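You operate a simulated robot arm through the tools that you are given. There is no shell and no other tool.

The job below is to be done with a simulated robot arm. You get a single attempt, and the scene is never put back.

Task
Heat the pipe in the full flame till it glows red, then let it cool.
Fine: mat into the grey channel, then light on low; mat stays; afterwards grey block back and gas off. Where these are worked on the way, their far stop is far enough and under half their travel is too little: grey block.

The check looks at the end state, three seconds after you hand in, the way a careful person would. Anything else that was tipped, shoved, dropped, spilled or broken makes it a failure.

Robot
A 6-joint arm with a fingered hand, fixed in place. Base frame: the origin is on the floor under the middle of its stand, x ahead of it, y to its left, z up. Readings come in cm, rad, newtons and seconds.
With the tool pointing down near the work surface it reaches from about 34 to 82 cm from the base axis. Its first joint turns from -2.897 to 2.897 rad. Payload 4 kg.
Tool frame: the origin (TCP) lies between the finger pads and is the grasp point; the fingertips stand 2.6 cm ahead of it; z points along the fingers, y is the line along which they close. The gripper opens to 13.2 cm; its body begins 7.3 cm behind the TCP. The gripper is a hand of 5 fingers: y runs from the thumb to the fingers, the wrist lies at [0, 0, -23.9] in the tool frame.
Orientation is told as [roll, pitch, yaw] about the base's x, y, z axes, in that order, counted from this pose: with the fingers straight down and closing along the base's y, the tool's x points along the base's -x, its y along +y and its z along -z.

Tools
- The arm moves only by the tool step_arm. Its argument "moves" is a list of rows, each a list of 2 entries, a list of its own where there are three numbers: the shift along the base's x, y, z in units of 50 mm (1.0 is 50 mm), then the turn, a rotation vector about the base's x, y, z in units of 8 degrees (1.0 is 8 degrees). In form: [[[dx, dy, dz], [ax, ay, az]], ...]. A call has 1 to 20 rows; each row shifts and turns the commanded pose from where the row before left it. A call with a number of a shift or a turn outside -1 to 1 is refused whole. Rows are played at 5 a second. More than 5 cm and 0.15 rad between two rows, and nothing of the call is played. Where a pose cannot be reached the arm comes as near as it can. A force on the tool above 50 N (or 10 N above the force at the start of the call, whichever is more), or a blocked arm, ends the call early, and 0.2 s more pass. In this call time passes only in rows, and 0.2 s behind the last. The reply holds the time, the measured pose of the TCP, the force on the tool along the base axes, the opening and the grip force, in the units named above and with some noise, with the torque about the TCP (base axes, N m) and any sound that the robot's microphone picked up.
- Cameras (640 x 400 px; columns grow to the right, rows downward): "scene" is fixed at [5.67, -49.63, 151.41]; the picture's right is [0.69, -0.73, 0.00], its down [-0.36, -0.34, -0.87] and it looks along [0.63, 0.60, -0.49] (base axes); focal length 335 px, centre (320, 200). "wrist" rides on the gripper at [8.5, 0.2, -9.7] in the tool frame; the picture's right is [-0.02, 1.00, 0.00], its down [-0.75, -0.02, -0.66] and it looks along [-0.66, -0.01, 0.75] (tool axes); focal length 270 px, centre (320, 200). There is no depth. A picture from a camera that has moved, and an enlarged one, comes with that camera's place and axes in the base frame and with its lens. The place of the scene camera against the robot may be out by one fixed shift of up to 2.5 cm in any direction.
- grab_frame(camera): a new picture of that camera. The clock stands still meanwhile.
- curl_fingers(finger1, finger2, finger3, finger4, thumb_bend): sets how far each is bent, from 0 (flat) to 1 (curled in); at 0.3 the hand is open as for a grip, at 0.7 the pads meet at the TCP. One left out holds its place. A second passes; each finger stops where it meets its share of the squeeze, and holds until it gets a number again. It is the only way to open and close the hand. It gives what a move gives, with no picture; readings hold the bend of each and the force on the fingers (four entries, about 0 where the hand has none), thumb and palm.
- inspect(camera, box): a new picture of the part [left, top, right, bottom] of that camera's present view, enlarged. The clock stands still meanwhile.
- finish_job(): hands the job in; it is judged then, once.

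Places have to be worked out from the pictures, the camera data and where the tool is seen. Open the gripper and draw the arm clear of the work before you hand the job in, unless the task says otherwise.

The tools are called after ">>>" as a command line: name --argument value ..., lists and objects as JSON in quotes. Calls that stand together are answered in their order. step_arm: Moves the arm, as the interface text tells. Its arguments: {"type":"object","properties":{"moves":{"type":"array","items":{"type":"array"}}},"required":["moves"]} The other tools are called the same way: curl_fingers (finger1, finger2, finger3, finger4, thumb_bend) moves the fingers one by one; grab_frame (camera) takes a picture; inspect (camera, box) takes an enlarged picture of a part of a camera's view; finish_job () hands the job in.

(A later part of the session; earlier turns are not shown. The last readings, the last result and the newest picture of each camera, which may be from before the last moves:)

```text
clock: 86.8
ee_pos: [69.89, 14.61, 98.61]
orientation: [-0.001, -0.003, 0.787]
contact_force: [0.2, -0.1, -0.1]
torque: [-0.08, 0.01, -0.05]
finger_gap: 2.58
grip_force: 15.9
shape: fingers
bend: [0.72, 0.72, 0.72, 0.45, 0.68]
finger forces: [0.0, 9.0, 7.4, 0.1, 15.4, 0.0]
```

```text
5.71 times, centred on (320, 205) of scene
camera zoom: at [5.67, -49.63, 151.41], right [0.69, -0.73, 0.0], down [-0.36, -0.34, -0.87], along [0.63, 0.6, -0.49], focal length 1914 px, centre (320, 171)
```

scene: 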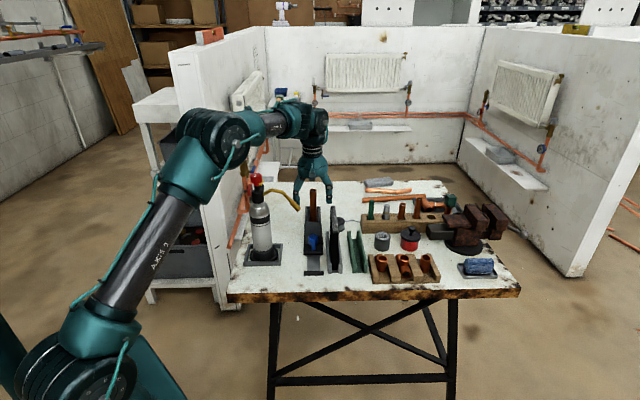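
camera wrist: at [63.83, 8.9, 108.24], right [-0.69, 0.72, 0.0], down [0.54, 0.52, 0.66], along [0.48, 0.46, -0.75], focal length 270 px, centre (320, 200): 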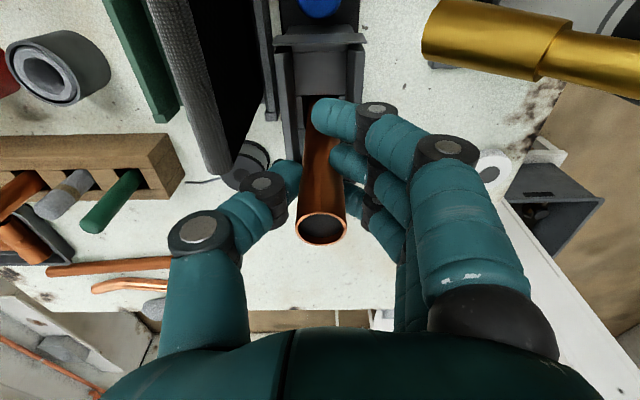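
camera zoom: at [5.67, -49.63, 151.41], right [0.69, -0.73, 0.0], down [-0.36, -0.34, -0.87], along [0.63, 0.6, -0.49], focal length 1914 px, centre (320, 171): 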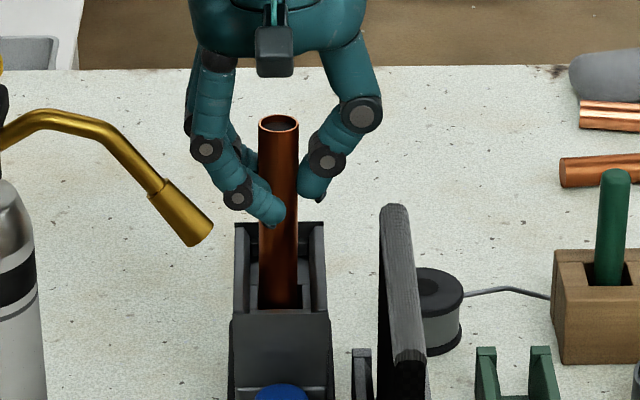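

Finger 1 is in front of the pipe now, clear of the nozzle line by under a centimetre. I shift 4 mm away from the nozzle and pull 2 cm, watching the finger forces.

>>> step_arm --moves '[[[0.056, -0.056, 0], [0, 0, 0]], [[-0.07, -0.07, 0], [0, 0, 0]], [[-0.07, -0.07, 0], [0, 0, 0]], [[-0.07, -0.07, 0], [0, 0, 0]], [[-0.07, -0.07, 0], [0, 0, 0]], [[0, 0, 0], [0, 0, 0]]]'

>>> grab_frame --camera "wrist"

>>> inspect --camera "scene" --box '[270, 170, 370, 240]'

```text
clock: 88.2
ee_pos: [68.77, 13.07, 98.63]
orientation: [0.0, -0.002, 0.784]
contact_force: [1.1, 0.6, -0.2]
torque: [0.06, -0.08, -0.02]
finger_gap: 2.62
grip_force: 16.4
shape: fingers
bend: [0.72, 0.72, 0.72, 0.45, 0.68]
finger forces: [0.0, 7.5, 9.6, 0.0, 15.4, 0.0]
```

```text
taken
camera wrist: at [62.61, 7.23, 108.26], right [-0.69, 0.72, 0.0], down [0.54, 0.52, 0.66], along [0.48, 0.46, -0.75], focal length 270 px, centre (320, 200)
```

wrist: 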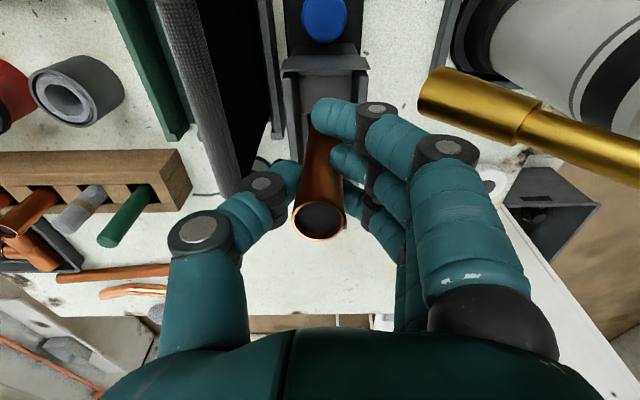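

```text
5.71 times, centred on (320, 205) of scene
camera zoom: at [5.67, -49.63, 151.41], right [0.69, -0.73, 0.0], down [-0.36, -0.34, -0.87], along [0.63, 0.6, -0.49], focal length 1914 px, centre (320, 171)
```

zoom: 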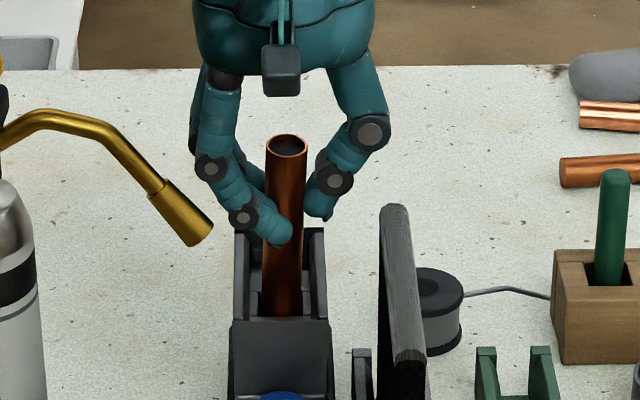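

No contact; the finger is passing the nozzle with clearance. I pull another 2 cm.

>>> step_arm --moves '[[[-0.07, -0.07, 0], [0, 0, 0]], [[-0.07, -0.07, 0], [0, 0, 0]], [[-0.07, -0.07, 0], [0, 0, 0]], [[-0.07, -0.07, 0], [0, 0, 0]], [[0, 0, 0], [0, 0, 0]]]'

>>> grab_frame --camera "wrist"

>>> inspect --camera "scene" --box '[270, 170, 390, 285]'

```text
clock: 89.4
ee_pos: [67.33, 11.67, 98.68]
orientation: [-0.001, 0.0, 0.785]
contact_force: [1.1, 0.9, -0.2]
torque: [0.07, -0.09, 0.0]
finger_gap: 2.62
grip_force: 16.4
shape: fingers
bend: [0.72, 0.72, 0.72, 0.45, 0.68]
finger forces: [0.0, 7.5, 10.1, 0.1, 15.3, 0.1]
```

```text
taken
camera wrist: at [61.22, 5.87, 108.3], right [-0.69, 0.72, 0.0], down [0.54, 0.52, 0.66], along [0.48, 0.46, -0.75], focal length 270 px, centre (320, 200)
```

wrist: 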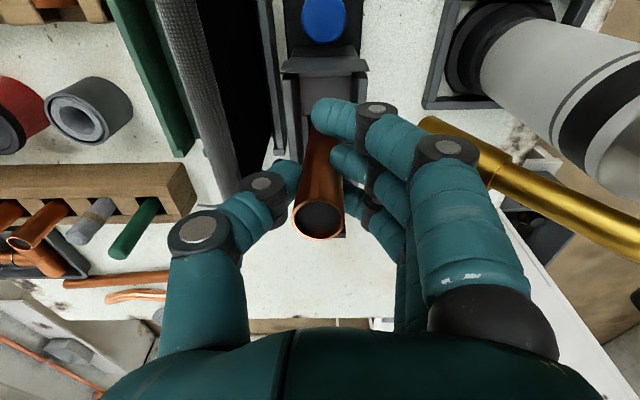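

```text
3.48 times, centred on (330, 228) of scene
camera zoom: at [5.67, -49.63, 151.41], right [0.69, -0.73, 0.0], down [-0.36, -0.34, -0.87], along [0.63, 0.6, -0.49], focal length 1165 px, centre (285, 104)
```

zoom: 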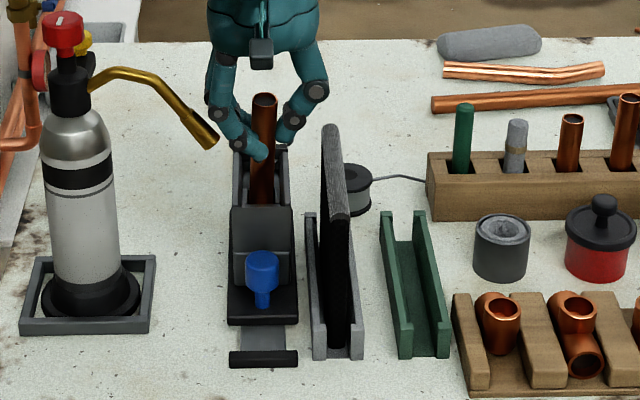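

The block has about 3.7 cm left to the stop. Finger 4 would be next to reach the nozzle line, so I curl it in as well, then pull 2 cm more.

>>> curl_fingers --finger4 0.72

>>> step_arm --moves '[[[-0.07, -0.07, 0], [0, 0, 0]], [[-0.07, -0.07, 0], [0, 0, 0]], [[-0.07, -0.07, 0], [0, 0, 0]], [[-0.07, -0.07, 0], [0, 0, 0]], [[0, 0, 0], [0, 0, 0]]]'

>>> grab_frame --camera "wrist"

>>> inspect --camera "scene" --box '[270, 170, 390, 285]'

```text
clock: 90.4
ee_pos: [67.39, 11.62, 98.65]
orientation: [-0.002, -0.002, 0.786]
contact_force: [1.6, 0.3, 0.1]
torque: [0.06, -0.1, 0.0]
finger_gap: 2.61
grip_force: 16.5
shape: fingers
bend: [0.72, 0.72, 0.72, 0.72, 0.68]
finger forces: [0.1, 7.5, 10.0, 0.0, 15.3, 0.0]
```

```text
clock: 91.6
ee_pos: [65.99, 10.34, 98.65]
orientation: [0.001, -0.002, 0.785]
contact_force: [-0.3, 0.9, -0.2]
torque: [0.07, -0.06, -0.04]
finger_gap: 2.61
grip_force: 16.8
shape: fingers
bend: [0.72, 0.72, 0.72, 0.72, 0.68]
finger forces: [0.0, 7.5, 10.1, 0.0, 15.1, 0.0]
```

```text
taken
camera wrist: at [59.9, 4.46, 108.21], right [-0.69, 0.72, 0.0], down [0.54, 0.52, 0.66], along [0.48, 0.46, -0.75], focal length 270 px, centre (320, 200)
```

wrist: 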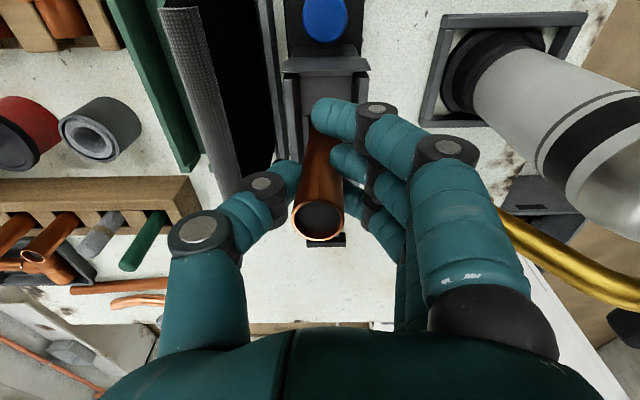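

```text
3.48 times, centred on (330, 228) of scene
camera zoom: at [5.67, -49.63, 151.41], right [0.69, -0.73, 0.0], down [-0.36, -0.34, -0.87], along [0.63, 0.6, -0.49], focal length 1165 px, centre (285, 104)
```

zoom: 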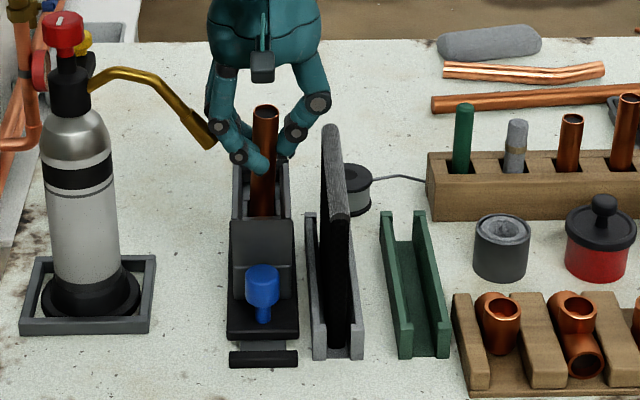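

About 1.4 cm remain. I check the nozzle-to-finger clearance and torch position closely before the last bit.

>>> inspect --camera "scene" --box '[230, 165, 310, 215]'

>>> inspect --camera "scene" --box '[275, 180, 345, 230]'

```text
8.00 times, centred on (270, 190) of scene
camera zoom: at [5.67, -49.63, 151.41], right [0.69, -0.73, 0.0], down [-0.36, -0.34, -0.87], along [0.63, 0.6, -0.49], focal length 2679 px, centre (720, 280)
```

zoom: 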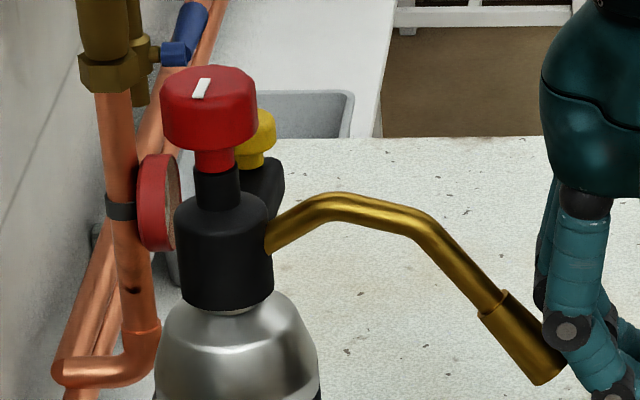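

```text
8.00 times, centred on (310, 205) of scene
camera zoom: at [5.67, -49.63, 151.41], right [0.69, -0.73, 0.0], down [-0.36, -0.34, -0.87], along [0.63, 0.6, -0.49], focal length 2679 px, centre (400, 160)
```

zoom: 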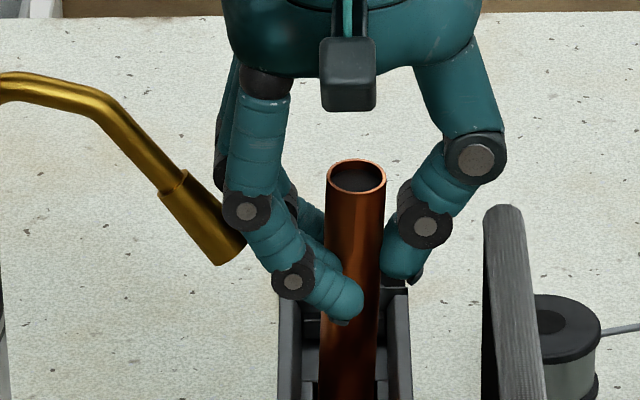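

Clearance between fingers and nozzle is about 1 cm, and the torch hasn't moved further. I pull the last part in small rows until the stop is felt.

>>> step_arm --moves '[[[-0.05, -0.05, 0], [0, 0, 0]], [[-0.05, -0.05, 0], [0, 0, 0]], [[-0.05, -0.05, 0], [0, 0, 0]], [[-0.05, -0.05, 0], [0, 0, 0]], [[0, 0, 0], [0, 0, 0]]]'

>>> inspect --camera "scene" --box '[270, 170, 390, 285]'

```text
clock: 92.8
ee_pos: [65.13, 9.25, 98.68]
orientation: [-0.002, -0.002, 0.787]
contact_force: [11.2, 12.5, -3.3]
torque: [0.35, -0.26, -0.07]
finger_gap: 2.59
grip_force: 17.4
shape: fingers
bend: [0.72, 0.72, 0.72, 0.72, 0.68]
finger forces: [0.1, 5.6, 15.5, 0.0, 13.7, 0.1]
```

```text
3.48 times, centred on (330, 228) of scene
camera zoom: at [5.67, -49.63, 151.41], right [0.69, -0.73, 0.0], down [-0.36, -0.34, -0.87], along [0.63, 0.6, -0.49], focal length 1165 px, centre (285, 104)
```

zoom: 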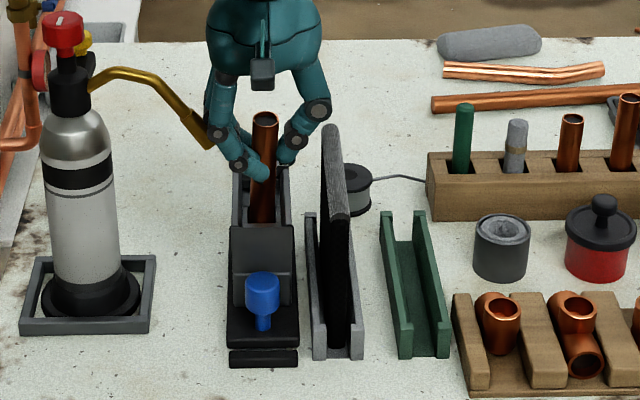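

The block is against the near stop (about 17 N). I ease back 1 cm to let the pipe stand up, then open only the thumb (the fingers are near the nozzle).

>>> step_arm --moves '[[[0.05, 0.05, 0], [0, 0, 0]], [[0.05, 0.05, 0], [0, 0, 0]], [[0.04, 0.04, 0], [0, 0, 0]], [[0, 0, 0], [0, 0, 0]]]'

>>> curl_fingers --thumb_bend 0.5

>>> grab_frame --camera "wrist"

>>> inspect --camera "scene" --box '[275, 180, 345, 230]'

```text
clock: 93.8
ee_pos: [65.68, 10.01, 98.66]
orientation: [0.0, -0.002, 0.785]
contact_force: [-0.2, -0.1, -0.8]
torque: [-0.01, -0.01, 0.02]
finger_gap: 2.6
grip_force: 16.2
shape: fingers
bend: [0.72, 0.72, 0.72, 0.72, 0.68]
finger forces: [0.0, 9.2, 8.3, 0.0, 14.7, 0.0]
```

```text
clock: 94.8
ee_pos: [65.74, 9.99, 98.71]
orientation: [-0.001, -0.001, 0.786]
contact_force: [-4.6, 5.6, -2.2]
torque: [0.09, 0.07, 0.02]
finger_gap: 4.35
grip_force: 4.1
shape: fingers
bend: [0.72, 0.73, 0.73, 0.72, 0.5]
finger forces: [0.1, 4.1, 4.3, 0.0, 0.0, 0.0]
```

```text
taken
camera wrist: at [59.58, 4.16, 108.25], right [-0.69, 0.72, 0.0], down [0.54, 0.52, 0.66], along [0.48, 0.46, -0.75], focal length 270 px, centre (320, 200)
```

wrist: 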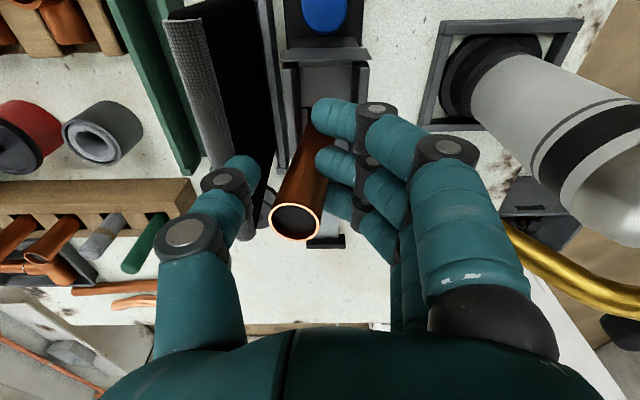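

```text
8.00 times, centred on (310, 205) of scene
camera zoom: at [5.67, -49.63, 151.41], right [0.69, -0.73, 0.0], down [-0.36, -0.34, -0.87], along [0.63, 0.6, -0.49], focal length 2679 px, centre (400, 160)
```

zoom: 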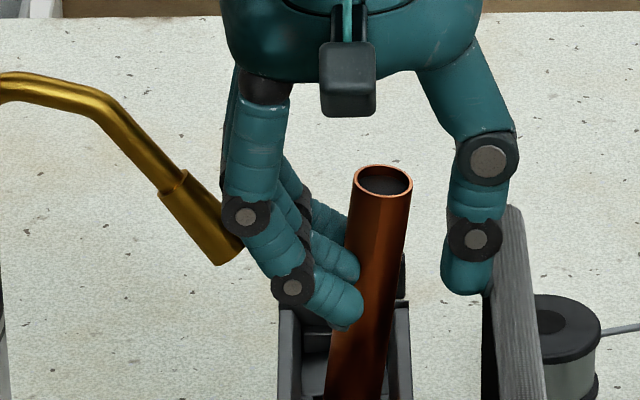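

The fingers still push the pipe over to one side. I relax the two middle fingers just a little so it can stand upright.

>>> curl_fingers --finger2 0.685 --finger3 0.685

>>> inspect --camera "scene" --box '[275, 180, 345, 230]'

```text
clock: 95.8
ee_pos: [65.71, 10.0, 98.69]
orientation: [-0.001, -0.002, 0.786]
contact_force: [-0.7, -0.7, -0.2]
torque: [-0.01, 0.05, -0.02]
finger_gap: 4.36
grip_force: 0.0
shape: fingers
bend: [0.72, 0.68, 0.68, 0.72, 0.5]
finger forces: [0.0, 0.0, 0.1, 0.1, 0.1, 0.0]
```

```text
8.00 times, centred on (310, 205) of scene
camera zoom: at [5.67, -49.63, 151.41], right [0.69, -0.73, 0.0], down [-0.36, -0.34, -0.87], along [0.63, 0.6, -0.49], focal length 2679 px, centre (400, 160)
```

zoom: 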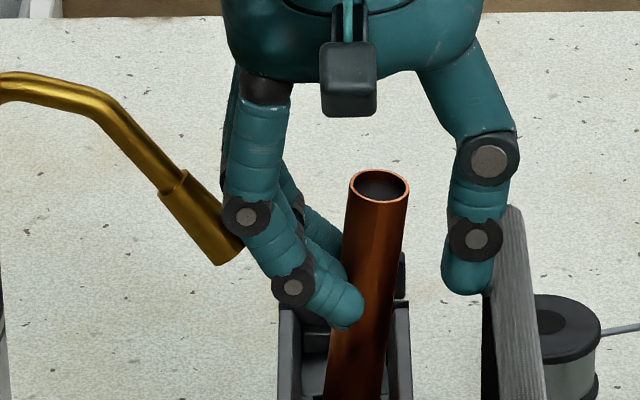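

All forces are zero. I raise the hand straight up, away from pipe and nozzle.

>>> step_arm --moves '[[[0, 0, 0.2], [0, 0, 0]], [[0, 0, 0.3], [0, 0, 0]], [[0, 0, 0.4], [0, 0, 0]], [[0, 0, 0.5], [0, 0, 0]], [[0, 0, 0.6], [0, 0, 0]], [[0, 0, 0], [0, 0, 0]]]'

>>> inspect --camera "scene" --box '[270, 170, 390, 285]'

>>> grab_frame --camera "wrist"

```text
clock: 97.2
ee_pos: [65.64, 9.94, 108.65]
orientation: [-0.001, -0.002, 0.786]
contact_force: [1.0, -0.8, -0.4]
torque: [0.0, -0.01, 0.01]
finger_gap: 4.37
grip_force: 0.1
shape: fingers
bend: [0.72, 0.68, 0.68, 0.72, 0.5]
finger forces: [0.0, 0.0, 0.0, 0.0, 0.0, 0.0]
```

```text
3.48 times, centred on (330, 228) of scene
camera zoom: at [5.67, -49.63, 151.41], right [0.69, -0.73, 0.0], down [-0.36, -0.34, -0.87], along [0.63, 0.6, -0.49], focal length 1165 px, centre (285, 104)
```

zoom: 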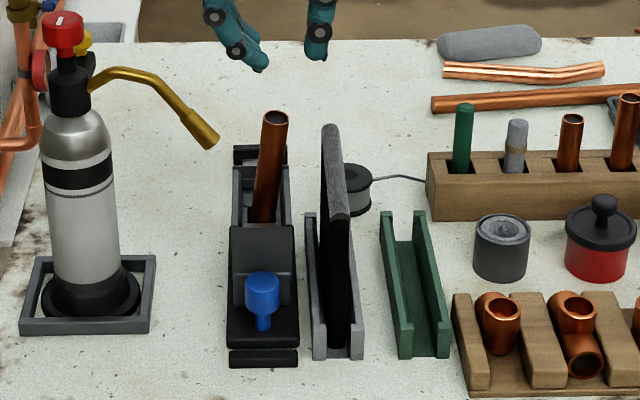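

```text
taken
camera wrist: at [59.56, 4.12, 118.25], right [-0.69, 0.72, 0.0], down [0.54, 0.52, 0.66], along [0.48, 0.46, -0.75], focal length 270 px, centre (320, 200)
```

wrist: 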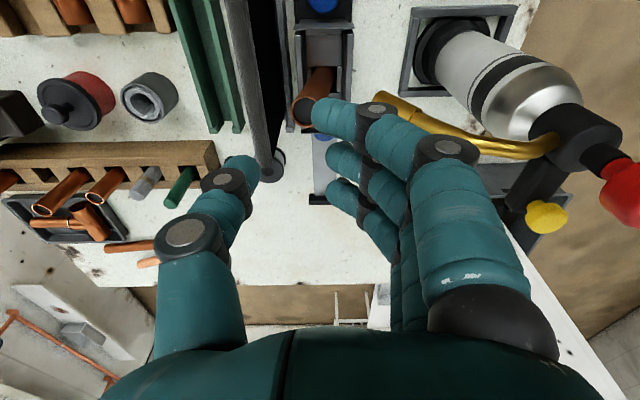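

The block is at its stop with the mat and torch in place. The pipe leans slightly toward the mat, so I look closer at how it sits.

>>> inspect --camera "scene" --box '[290, 190, 350, 270]'

>>> inspect --camera "wrist" --box '[270, 0, 400, 140]'

```text
5.00 times, centred on (320, 230) of scene
camera zoom: at [5.67, -49.63, 151.41], right [0.69, -0.73, 0.0], down [-0.36, -0.34, -0.87], along [0.63, 0.6, -0.49], focal length 1674 px, centre (320, 50)
```

zoom: 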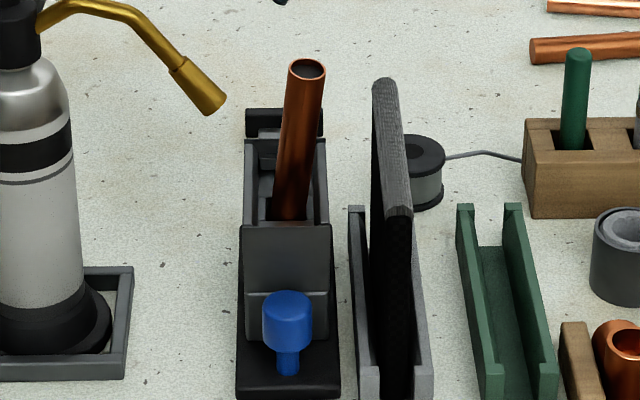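

```text
2.86 times, centred on (335, 70) of wrist
camera zoom: at [59.56, 4.12, 118.25], right [-0.69, 0.72, 0.0], down [0.54, 0.52, 0.66], along [0.48, 0.46, -0.75], focal length 772 px, centre (277, 571)
```

zoom: 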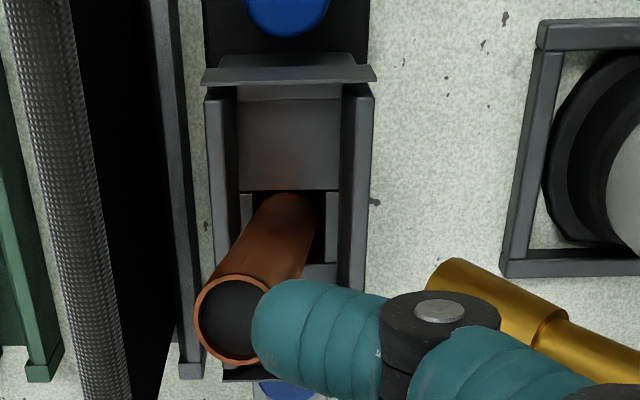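

The pipe leans about 8° in its loose seat. I go back down (the hand's fingers already bracket it) and press it upright with the thumb, then open thumb and fingers together.

>>> step_arm --moves '[[[0, 0, -0.5], [0, 0, 0]], [[0, 0, -0.5], [0, 0, 0]], [[0, 0, -0.4], [0, 0, 0]], [[0, 0, -0.3], [0, 0, 0]], [[0, 0, -0.2], [0, 0, 0]], [[0, 0, 0], [0, 0, 0]]]'

>>> inspect --camera "scene" --box '[275, 180, 345, 230]'

```text
clock: 98.6
ee_pos: [65.7, 10.07, 99.17]
orientation: [-0.001, -0.002, 0.784]
contact_force: [-0.2, -0.3, -0.7]
torque: [-0.01, 0.03, -0.01]
finger_gap: 4.37
grip_force: 0.0
shape: fingers
bend: [0.72, 0.68, 0.68, 0.72, 0.5]
finger forces: [0.0, 0.0, 0.0, 0.0, 0.0, 0.0]
```

```text
8.00 times, centred on (310, 205) of scene
camera zoom: at [5.67, -49.63, 151.41], right [0.69, -0.73, 0.0], down [-0.36, -0.34, -0.87], along [0.63, 0.6, -0.49], focal length 2679 px, centre (400, 160)
```

zoom: 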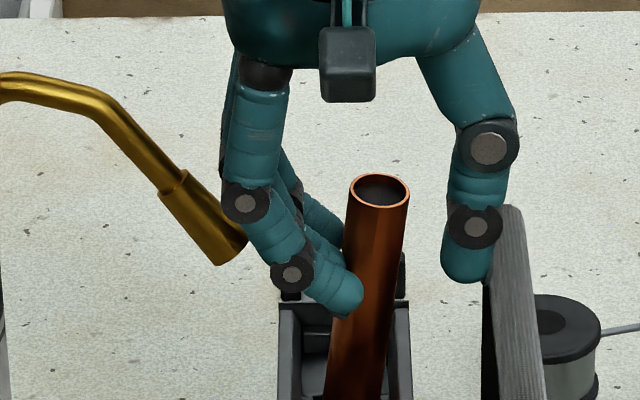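

Back around the pipe with no contact. I close the thumb gently to bring the pipe upright against the fingers.

>>> curl_fingers --thumb_bend 0.68

>>> inspect --camera "scene" --box '[275, 180, 345, 230]'

```text
clock: 99.6
ee_pos: [65.7, 9.97, 99.11]
orientation: [0.0, -0.001, 0.785]
contact_force: [-1.3, 0.9, -0.8]
torque: [0.02, 0.02, -0.02]
finger_gap: 2.68
grip_force: 3.1
shape: fingers
bend: [0.72, 0.66, 0.68, 0.72, 0.66]
finger forces: [0.0, 3.4, 0.1, 0.0, 3.0, 0.0]
```

```text
8.00 times, centred on (310, 205) of scene
camera zoom: at [5.67, -49.63, 151.41], right [0.69, -0.73, 0.0], down [-0.36, -0.34, -0.87], along [0.63, 0.6, -0.49], focal length 2679 px, centre (400, 160)
```

zoom: 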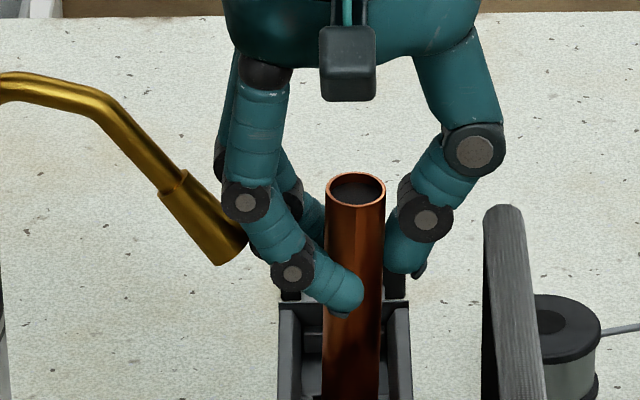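

The pipe is upright again. I open thumb and finger 2 slightly at the same time.

>>> curl_fingers --finger2 0.65 --finger3 0.66 --thumb_bend 0.6

>>> step_arm --moves '[[[0, 0, 0.2], [0, 0, 0]], [[0, 0, 0.3], [0, 0, 0]], [[0, 0, 0.4], [0, 0, 0]], [[0, 0, 0.5], [0, 0, 0]], [[0, 0, 0.6], [0, 0, 0]], [[0, 0, 0.6], [0, 0, 0]], [[0, 0, 0], [0, 0, 0]]]'

>>> inspect --camera "scene" --box '[270, 170, 390, 285]'

>>> inspect --camera "scene" --box '[230, 165, 310, 215]'

```text
clock: 100.6
ee_pos: [65.71, 10.01, 99.23]
orientation: [-0.001, -0.003, 0.785]
contact_force: [0.2, -0.3, 0.6]
torque: [-0.03, 0.01, 0.0]
finger_gap: 3.09
grip_force: 0.0
shape: fingers
bend: [0.72, 0.65, 0.66, 0.72, 0.6]
finger forces: [0.0, 0.1, 0.1, 0.1, 0.1, 0.0]
```

```text
clock: 102.2
ee_pos: [65.76, 10.0, 112.27]
orientation: [-0.003, -0.003, 0.786]
contact_force: [1.3, 0.3, -0.3]
torque: [-0.02, -0.02, 0.02]
finger_gap: 3.11
grip_force: 0.1
shape: fingers
bend: [0.72, 0.65, 0.66, 0.72, 0.6]
finger forces: [0.0, 0.0, 0.0, 0.1, 0.0, 0.1]
```

```text
3.48 times, centred on (330, 228) of scene
camera zoom: at [5.67, -49.63, 151.41], right [0.69, -0.73, 0.0], down [-0.36, -0.34, -0.87], along [0.63, 0.6, -0.49], focal length 1165 px, centre (285, 104)
```

zoom: 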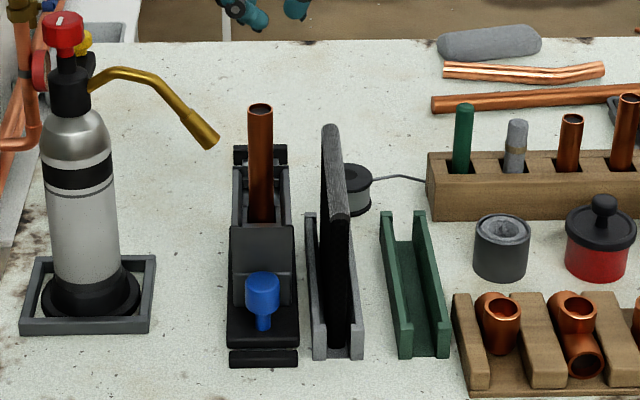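

```text
8.00 times, centred on (270, 190) of scene
camera zoom: at [5.67, -49.63, 151.41], right [0.69, -0.73, 0.0], down [-0.36, -0.34, -0.87], along [0.63, 0.6, -0.49], focal length 2679 px, centre (720, 280)
```

zoom: 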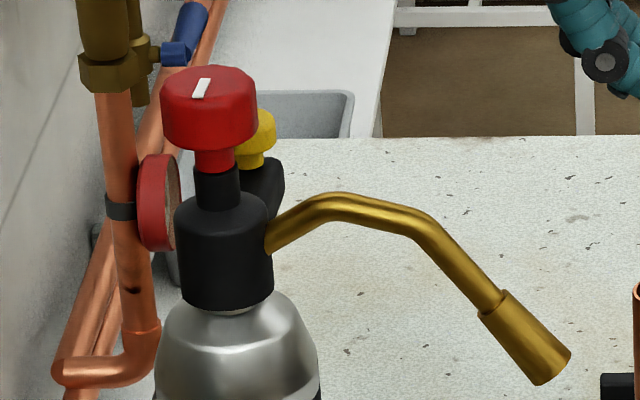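

Pipe upright, block at the stop, torch in order. Next the gas knob: I move over the torch at a safe height and open the fingers.

>>> step_arm --moves '[[[-0.3, 0.3, 0.5], [0, 0, 0]], [[-0.5, 0.55, 0.2], [0, 0, 0]], [[-0.5, 0.55, 0.1], [0, 0, 0]], [[-0.5, 0.55, 0], [0, 0, 0]], [[-0.45, 0.5, 0], [0, 0, 0]], [[0, 0, 0], [0, 0, 0]], [[0, 0, 0], [0, 0, 0]]]'

>>> curl_fingers --finger1 0.4 --finger2 0.5 --finger3 0.5 --finger4 0.4 --thumb_bend 0.45

>>> grab_frame --camera "wrist"

>>> inspect --camera "wrist" --box '[250, 60, 400, 200]'

>>> grab_frame --camera "scene"

```text
clock: 103.8
ee_pos: [54.2, 22.15, 116.11]
orientation: [0.0, -0.001, 0.785]
contact_force: [-0.1, -0.2, -0.7]
torque: [-0.02, 0.01, -0.01]
finger_gap: 3.11
grip_force: 0.0
shape: fingers
bend: [0.72, 0.65, 0.66, 0.72, 0.6]
finger forces: [0.1, 0.0, 0.0, 0.0, 0.1, 0.0]
```

```text
clock: 104.8
ee_pos: [54.27, 22.07, 116.08]
orientation: [0.0, -0.001, 0.784]
contact_force: [0.4, 0.6, -0.9]
torque: [0.01, 0.0, -0.01]
finger_gap: 9.8
grip_force: 0.0
shape: fingers
bend: [0.4, 0.5, 0.5, 0.4, 0.45]
finger forces: [0.0, 0.1, 0.0, 0.0, 0.0, 0.0]
```

```text
taken
camera wrist: at [48.19, 16.3, 125.69], right [-0.69, 0.72, 0.0], down [0.54, 0.52, 0.66], along [0.48, 0.46, -0.75], focal length 270 px, centre (320, 200)
```

wrist: 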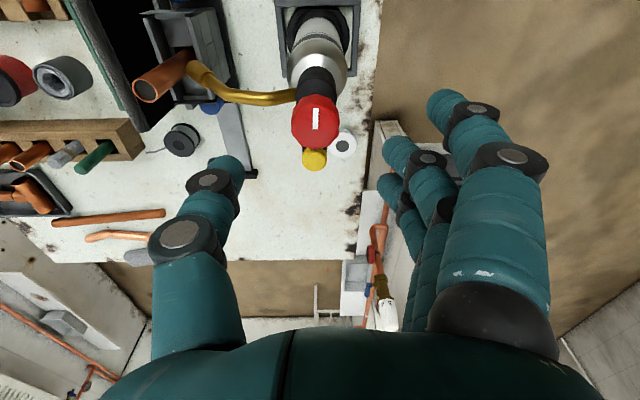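

```text
2.86 times, centred on (325, 130) of wrist
camera zoom: at [48.19, 16.3, 125.69], right [-0.69, 0.72, 0.0], down [0.54, 0.52, 0.66], along [0.48, 0.46, -0.75], focal length 772 px, centre (306, 400)
```

zoom: 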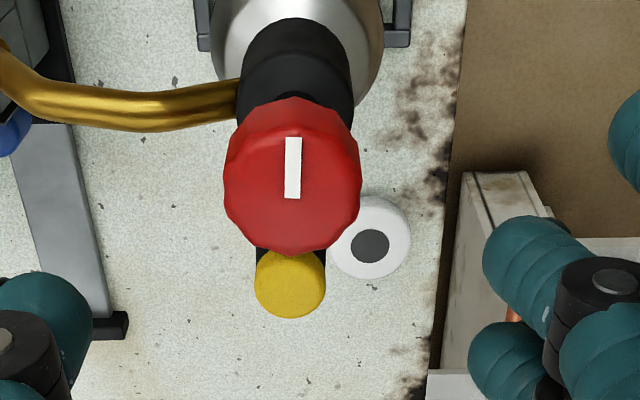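

```text
taken
```

scene: 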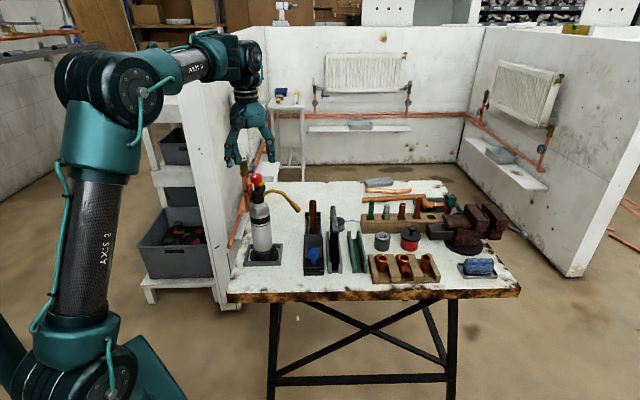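

The knob is nearly under the TCP. I turn the hand to yaw 0 so the thumb won't come down over the brass tube, leaving turning room both ways.

>>> step_arm --moves '[[[0.02, 0, 0], [0, 0, -0.94]], [[0.02, 0, 0], [0, 0, -0.94]], [[0.02, 0, 0], [0, 0, -0.94]], [[0, 0, 0], [0, 0, -0.94]], [[0, 0, 0], [0, 0, -0.94]], [[0, 0, 0], [0, 0, -0.92]], [[0, 0, 0], [0, 0, 0]]]'

>>> inspect --camera "wrist" --box '[230, 60, 410, 200]'

>>> grab_frame --camera "wrist"

```text
clock: 106.4
ee_pos: [54.82, 22.31, 116.1]
orientation: [-0.003, 0.0, -0.001]
contact_force: [-0.4, -0.3, -0.1]
torque: [-0.04, -0.03, 0.03]
finger_gap: 9.83
grip_force: 0.2
shape: fingers
bend: [0.4, 0.5, 0.5, 0.4, 0.45]
finger forces: [0.0, 0.1, 0.0, 0.0, 0.0, 0.0]
```

```text
2.86 times, centred on (320, 130) of wrist
camera zoom: at [46.24, 22.48, 125.67], right [0.02, 1.0, 0.0], down [0.75, -0.02, 0.66], along [0.66, -0.01, -0.75], focal length 772 px, centre (320, 400)
```

zoom: 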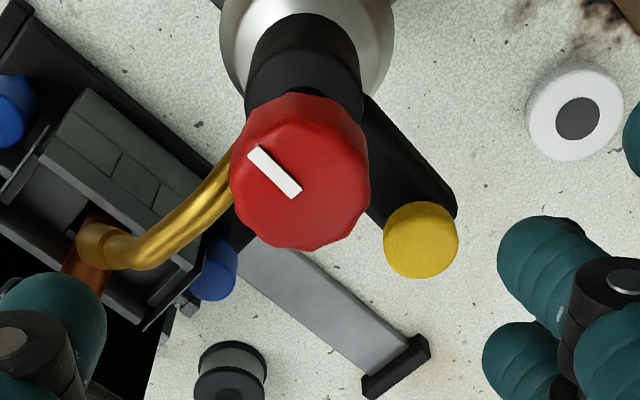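

```text
taken
camera wrist: at [46.24, 22.48, 125.67], right [0.02, 1.0, 0.0], down [0.75, -0.02, 0.66], along [0.66, -0.01, -0.75], focal length 270 px, centre (320, 200)
```

wrist: 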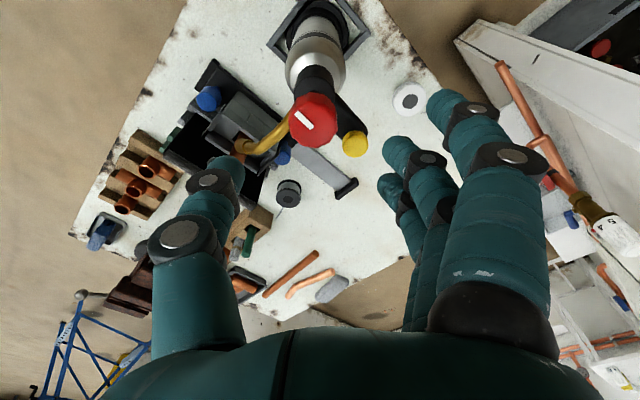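

The knob centre is about (54.7, 22.0). I correct and descend so the fingers straddle the knob, keeping tips above the button and tube.

>>> step_arm --moves '[[[-0.02, -0.066, -0.4], [0, 0, 0]], [[0, 0, -0.4], [0, 0, 0]], [[0, 0, -0.4], [0, 0, 0]], [[0, 0, -0.25], [0, 0, 0]], [[0, 0, -0.2], [0, 0, 0]], [[0, 0, 0], [0, 0, 0]]]'

>>> grab_frame --camera "wrist"

>>> inspect --camera "scene" --box '[220, 140, 320, 210]'

```text
clock: 107.8
ee_pos: [54.72, 22.02, 107.8]
orientation: [-0.001, -0.002, -0.001]
contact_force: [0.3, -0.2, -1.1]
torque: [0.0, 0.02, -0.02]
finger_gap: 9.82
grip_force: 0.1
shape: fingers
bend: [0.4, 0.5, 0.5, 0.4, 0.45]
finger forces: [0.0, 0.0, 0.1, 0.0, 0.1, 0.0]
```

```text
taken
camera wrist: at [46.27, 22.2, 117.44], right [0.02, 1.0, 0.0], down [0.75, -0.01, 0.66], along [0.66, -0.01, -0.75], focal length 270 px, centre (320, 200)
```

wrist: 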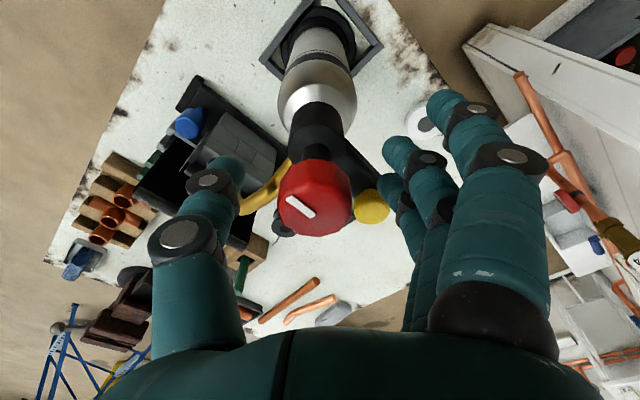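

```text
5.71 times, centred on (270, 175) of scene
camera zoom: at [5.67, -49.63, 151.41], right [0.69, -0.73, 0.0], down [-0.36, -0.34, -0.87], along [0.63, 0.6, -0.49], focal length 1914 px, centre (606, 343)
```

zoom: 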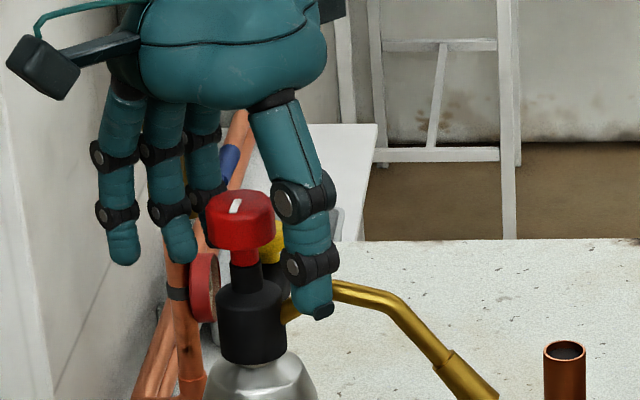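

The knob is centred between thumb and fingers. To avoid shoving the torch I close in two steps, first to just short of contact.

>>> curl_fingers --finger2 0.61 --finger3 0.61 --thumb_bend 0.61

>>> inspect --camera "wrist" --box '[230, 130, 410, 260]'

>>> inspect --camera "scene" --box '[230, 150, 310, 210]'

```text
clock: 108.8
ee_pos: [54.8, 21.98, 107.82]
orientation: [-0.002, -0.002, 0.0]
contact_force: [0.1, 0.4, -0.2]
torque: [0.02, 0.0, 0.02]
finger_gap: 7.36
grip_force: 0.1
shape: fingers
bend: [0.4, 0.61, 0.61, 0.4, 0.61]
finger forces: [0.0, 0.0, 0.0, 0.0, 0.0, 0.0]
```

```text
3.08 times, centred on (320, 195) of wrist
camera zoom: at [46.27, 22.21, 117.47], right [0.02, 1.0, 0.0], down [0.75, -0.01, 0.66], along [0.66, -0.01, -0.75], focal length 832 px, centre (320, 215)
```

zoom: 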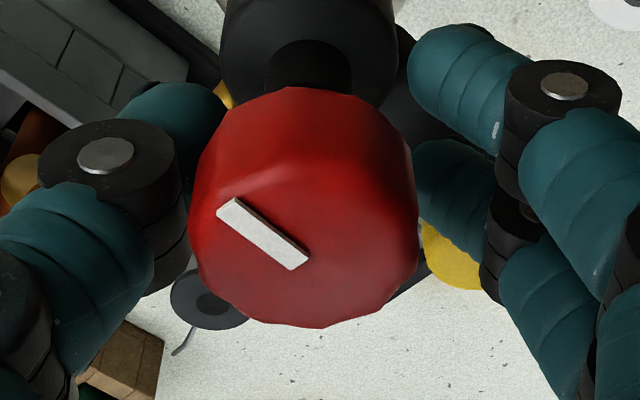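

```text
6.67 times, centred on (270, 180) of scene
camera zoom: at [5.67, -49.63, 151.41], right [0.69, -0.73, 0.0], down [-0.36, -0.34, -0.87], along [0.63, 0.6, -0.49], focal length 2233 px, centre (653, 333)
```

zoom: 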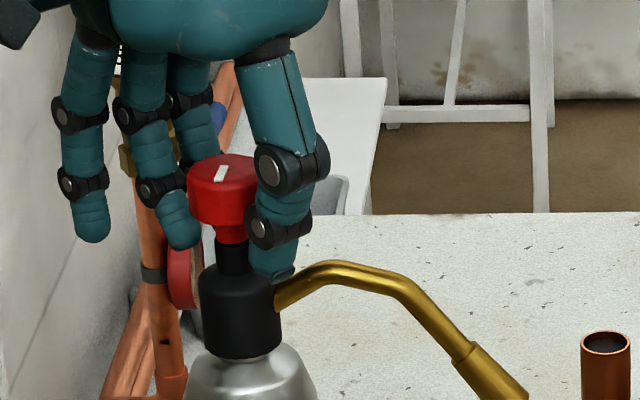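

Both sides are about to touch. I close a touch more and read the forces.

>>> curl_fingers --finger2 0.64 --finger3 0.64 --thumb_bend 0.63

```text
clock: 109.8
ee_pos: [54.8, 22.08, 107.87]
orientation: [-0.002, -0.003, 0.0]
contact_force: [0.6, -0.4, -0.4]
torque: [0.02, -0.03, -0.01]
finger_gap: 7.16
grip_force: 0.3
shape: fingers
bend: [0.4, 0.64, 0.64, 0.4, 0.63]
finger forces: [0.1, 0.0, 0.1, 0.0, 0.7, 0.0]
```

The thumb just touches (0.7 N). I bring in the fingers.

>>> curl_fingers --finger2 0.67 --finger3 0.67

```text
clock: 110.8
ee_pos: [54.64, 22.05, 107.89]
orientation: [-0.002, 0.0, 0.001]
contact_force: [-1.4, -0.4, -0.9]
torque: [0.01, -0.01, 0.03]
finger_gap: 7.13
grip_force: 0.3
shape: fingers
bend: [0.4, 0.67, 0.67, 0.4, 0.63]
finger forces: [0.0, 0.0, 0.0, 0.0, 0.7, 0.1]
```

The fingers have no contact yet, so I continue with them.

>>> curl_fingers --finger2 0.7 --finger3 0.7

>>> inspect --camera "wrist" --box '[230, 130, 410, 260]'

```text
clock: 111.8
ee_pos: [54.64, 21.97, 107.8]
orientation: [-0.002, -0.001, -0.001]
contact_force: [0.5, 0.5, -0.4]
torque: [0.01, 0.02, 0.0]
finger_gap: 7.16
grip_force: 0.5
shape: fingers
bend: [0.4, 0.69, 0.7, 0.4, 0.63]
finger forces: [0.1, 0.8, 0.0, 0.0, 0.7, 0.0]
```

```text
3.08 times, centred on (320, 195) of wrist
camera zoom: at [46.27, 22.21, 117.47], right [0.02, 1.0, 0.0], down [0.75, -0.01, 0.66], along [0.66, -0.01, -0.75], focal length 832 px, centre (320, 215)
```

zoom: 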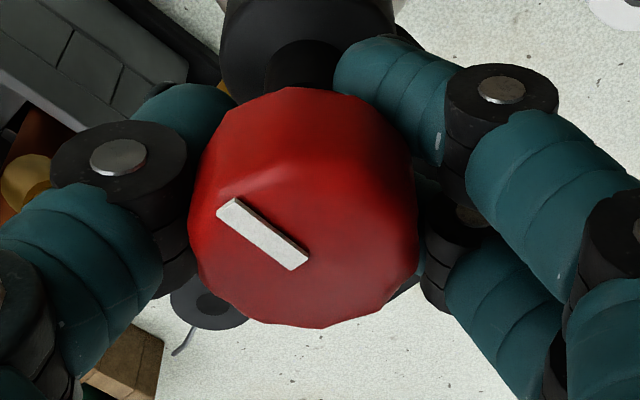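

Light contact on both sides. Now I squeeze both together for a firm hold.

>>> curl_fingers --finger2 0.8 --finger3 0.8 --thumb_bend 0.72

>>> inspect --camera "wrist" --box '[230, 130, 410, 260]'

>>> inspect --camera "scene" --box '[230, 165, 310, 215]'

```text
clock: 112.8
ee_pos: [54.65, 21.98, 107.83]
orientation: [-0.001, -0.002, -0.001]
contact_force: [-0.8, 1.6, -7.5]
torque: [0.06, 0.1, -0.01]
finger_gap: 6.83
grip_force: 16.2
shape: fingers
bend: [0.4, 0.74, 0.76, 0.4, 0.67]
finger forces: [0.0, 9.2, 10.0, 0.0, 13.2, 0.0]
```

```text
3.08 times, centred on (320, 195) of wrist
camera zoom: at [46.28, 22.21, 117.45], right [0.02, 1.0, 0.0], down [0.75, -0.01, 0.66], along [0.66, -0.01, -0.75], focal length 832 px, centre (320, 215)
```

zoom: 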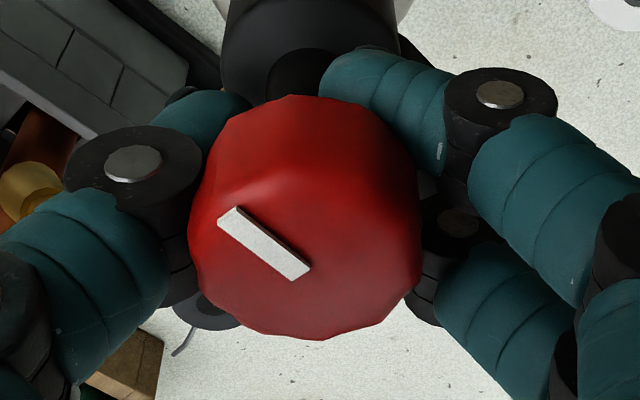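

```text
8.00 times, centred on (270, 190) of scene
camera zoom: at [5.67, -49.63, 151.41], right [0.69, -0.73, 0.0], down [-0.36, -0.34, -0.87], along [0.63, 0.6, -0.49], focal length 2679 px, centre (720, 280)
```

zoom: 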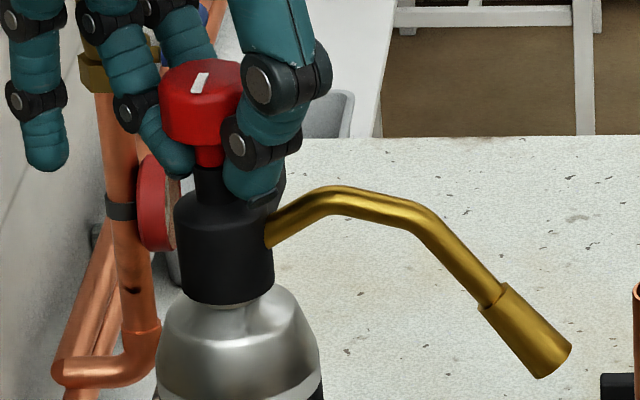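

The squeeze lifts the torch slightly (−7.5 N vertical). I lower the hand 2 mm so the torch rests on its base again.

>>> step_arm --moves '[[[0, 0, -0.025], [0, 0, 0]], [[0, 0, -0.025], [0, 0, 0]], [[0, 0, 0], [0, 0, 0]]]'

>>> inspect --camera "scene" --box '[230, 165, 310, 215]'

```text
clock: 113.6
ee_pos: [54.72, 22.02, 107.59]
orientation: [0.0, -0.001, 0.0]
contact_force: [0.9, 0.4, -5.4]
torque: [0.04, 0.14, -0.01]
finger_gap: 6.83
grip_force: 16.2
shape: fingers
bend: [0.4, 0.74, 0.77, 0.4, 0.67]
finger forces: [0.1, 9.5, 9.7, 0.0, 13.3, 0.0]
```

```text
8.00 times, centred on (270, 190) of scene
camera zoom: at [5.67, -49.63, 151.41], right [0.69, -0.73, 0.0], down [-0.36, -0.34, -0.87], along [0.63, 0.6, -0.49], focal length 2679 px, centre (720, 280)
```

zoom: 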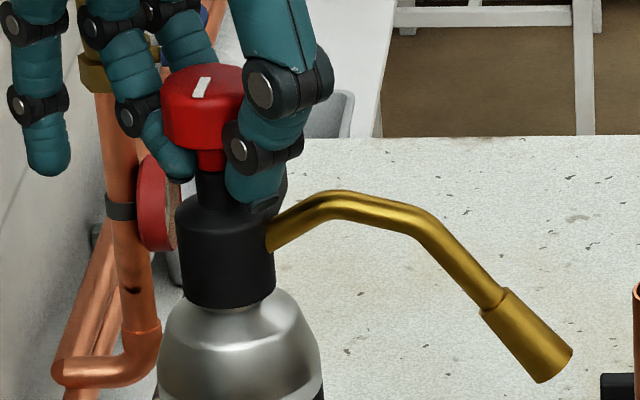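

Nearly back down; I lower another 1.5 mm.

>>> step_arm --moves '[[[0, 0, -0.03], [0, 0, 0]], [[0, 0, 0], [0, 0, 0]]]'

```text
clock: 114.2
ee_pos: [54.72, 21.79, 107.57]
orientation: [0.0, -0.003, -0.001]
contact_force: [1.6, -1.3, 2.9]
torque: [0.03, 0.17, 0.03]
finger_gap: 6.77
grip_force: 16.2
shape: fingers
bend: [0.4, 0.74, 0.77, 0.4, 0.68]
finger forces: [0.1, 11.1, 7.8, 0.0, 14.3, 0.0]
```

The torch now rests on its base (about +3 N). I turn the knob counter-clockwise 8° and listen.

>>> step_arm --moves '[[[0, 0, 0], [0, 0, 0.5]], [[0, 0, 0], [0, 0, 0.5]], [[0, 0, 0], [0, 0, 0]]]'

>>> inspect --camera "wrist" --box '[230, 130, 410, 260]'

>>> inspect --camera "scene" --box '[230, 165, 310, 215]'

```text
clock: 115.0
ee_pos: [54.75, 21.85, 107.45]
orientation: [0.001, -0.001, 0.14]
contact_force: [1.0, 0.8, 5.2]
torque: [0.05, 0.11, -0.07]
finger_gap: 6.78
grip_force: 15.4
shape: fingers
bend: [0.4, 0.74, 0.78, 0.4, 0.68]
finger forces: [0.2, 10.0, 7.0, 0.0, 14.0, 0.1]
```

```text
3.08 times, centred on (320, 195) of wrist
camera zoom: at [46.28, 20.94, 117.11], right [-0.12, 0.99, 0.0], down [0.75, 0.09, 0.66], along [0.65, 0.08, -0.75], focal length 832 px, centre (320, 215)
```

zoom: 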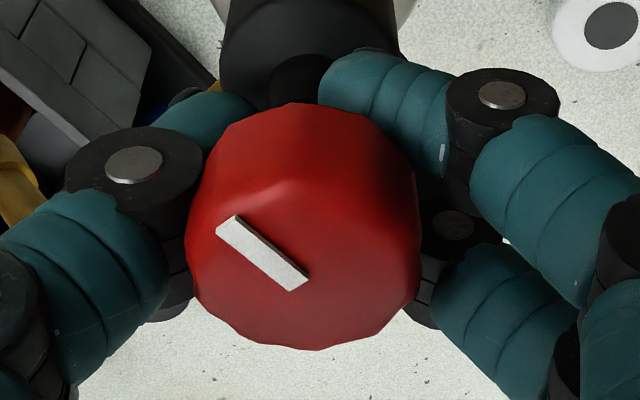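

```text
8.00 times, centred on (270, 190) of scene
camera zoom: at [5.67, -49.63, 151.41], right [0.69, -0.73, 0.0], down [-0.36, -0.34, -0.87], along [0.63, 0.6, -0.49], focal length 2679 px, centre (720, 280)
```

zoom: 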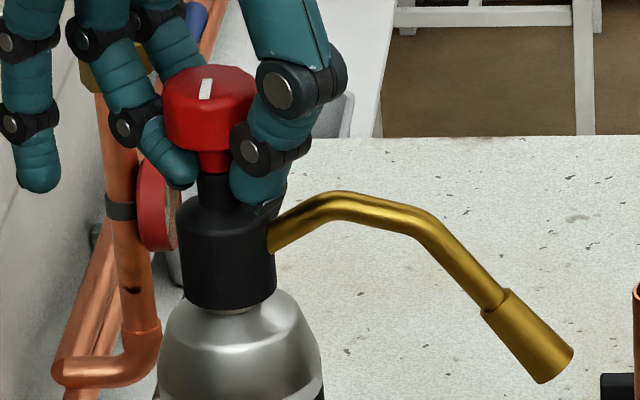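

The knob turns with the hand and the torch stays put; no sound yet. I continue 16° further counter-clockwise.

>>> step_arm --moves '[[[0, 0, 0], [0, 0, 0.5]], [[0, 0, 0], [0, 0, 0.5]], [[0, 0, 0], [0, 0, 0.5]], [[0, 0, 0], [0, 0, 0.5]], [[0, 0, 0], [0, 0, 0]]]'

>>> inspect --camera "scene" --box '[230, 165, 310, 215]'

```text
clock: 116.2
ee_pos: [54.53, 21.95, 107.46]
orientation: [-0.001, -0.001, 0.421]
contact_force: [-1.4, 1.4, 3.7]
torque: [0.03, 0.14, -0.02]
finger_gap: 6.8
grip_force: 15.7
shape: fingers
bend: [0.4, 0.75, 0.78, 0.4, 0.68]
finger forces: [0.0, 10.7, 7.2, 0.0, 13.3, 0.0]
```

```text
8.00 times, centred on (270, 190) of scene
camera zoom: at [5.67, -49.63, 151.41], right [0.69, -0.73, 0.0], down [-0.36, -0.34, -0.87], along [0.63, 0.6, -0.49], focal length 2679 px, centre (720, 280)
```

zoom: 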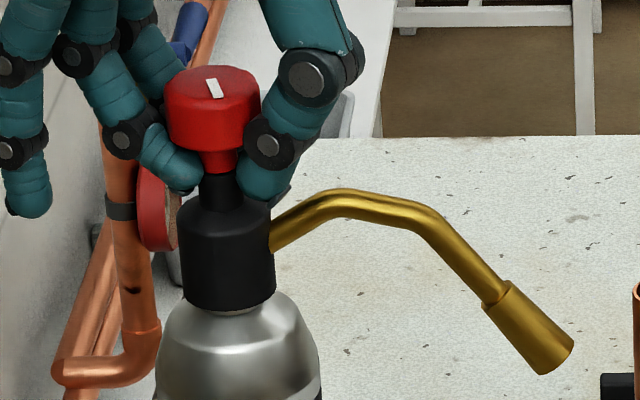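

The mark has turned about 24°; still no sound. The torch swung back 3°, to its original heading. I go on another 20°.

>>> step_arm --moves '[[[0, 0, 0], [0, 0, 0.5]], [[0, 0, 0], [0, 0, 0.5]], [[0, 0, 0], [0, 0, 0.5]], [[0, 0, 0], [0, 0, 0.5]], [[0, 0, 0], [0, 0, 0.5]], [[0, 0, 0], [0, 0, 0]]]'

>>> inspect --camera "scene" --box '[230, 165, 310, 215]'

```text
clock: 117.6
ee_pos: [54.56, 21.86, 107.38]
orientation: [-0.002, -0.002, 0.769]
contact_force: [-0.8, 2.1, 6.6]
torque: [-0.05, 0.06, -0.1]
finger_gap: 6.81
grip_force: 14.6
shape: fingers
bend: [0.4, 0.75, 0.78, 0.4, 0.68]
finger forces: [0.1, 10.2, 6.1, 0.0, 12.9, 0.1]
```

```text
8.00 times, centred on (270, 190) of scene
camera zoom: at [5.67, -49.63, 151.41], right [0.69, -0.73, 0.0], down [-0.36, -0.34, -0.87], along [0.63, 0.6, -0.49], focal length 2679 px, centre (720, 280)
```

zoom: 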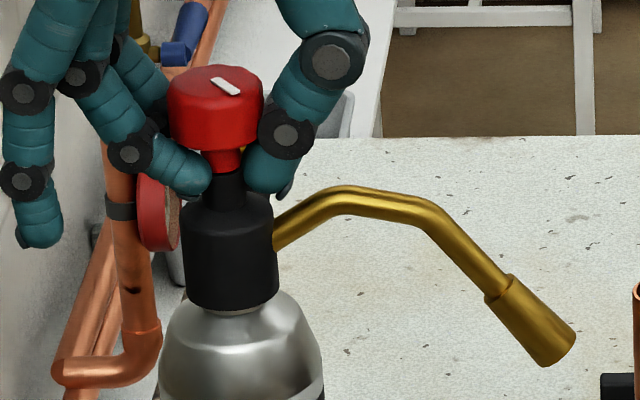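

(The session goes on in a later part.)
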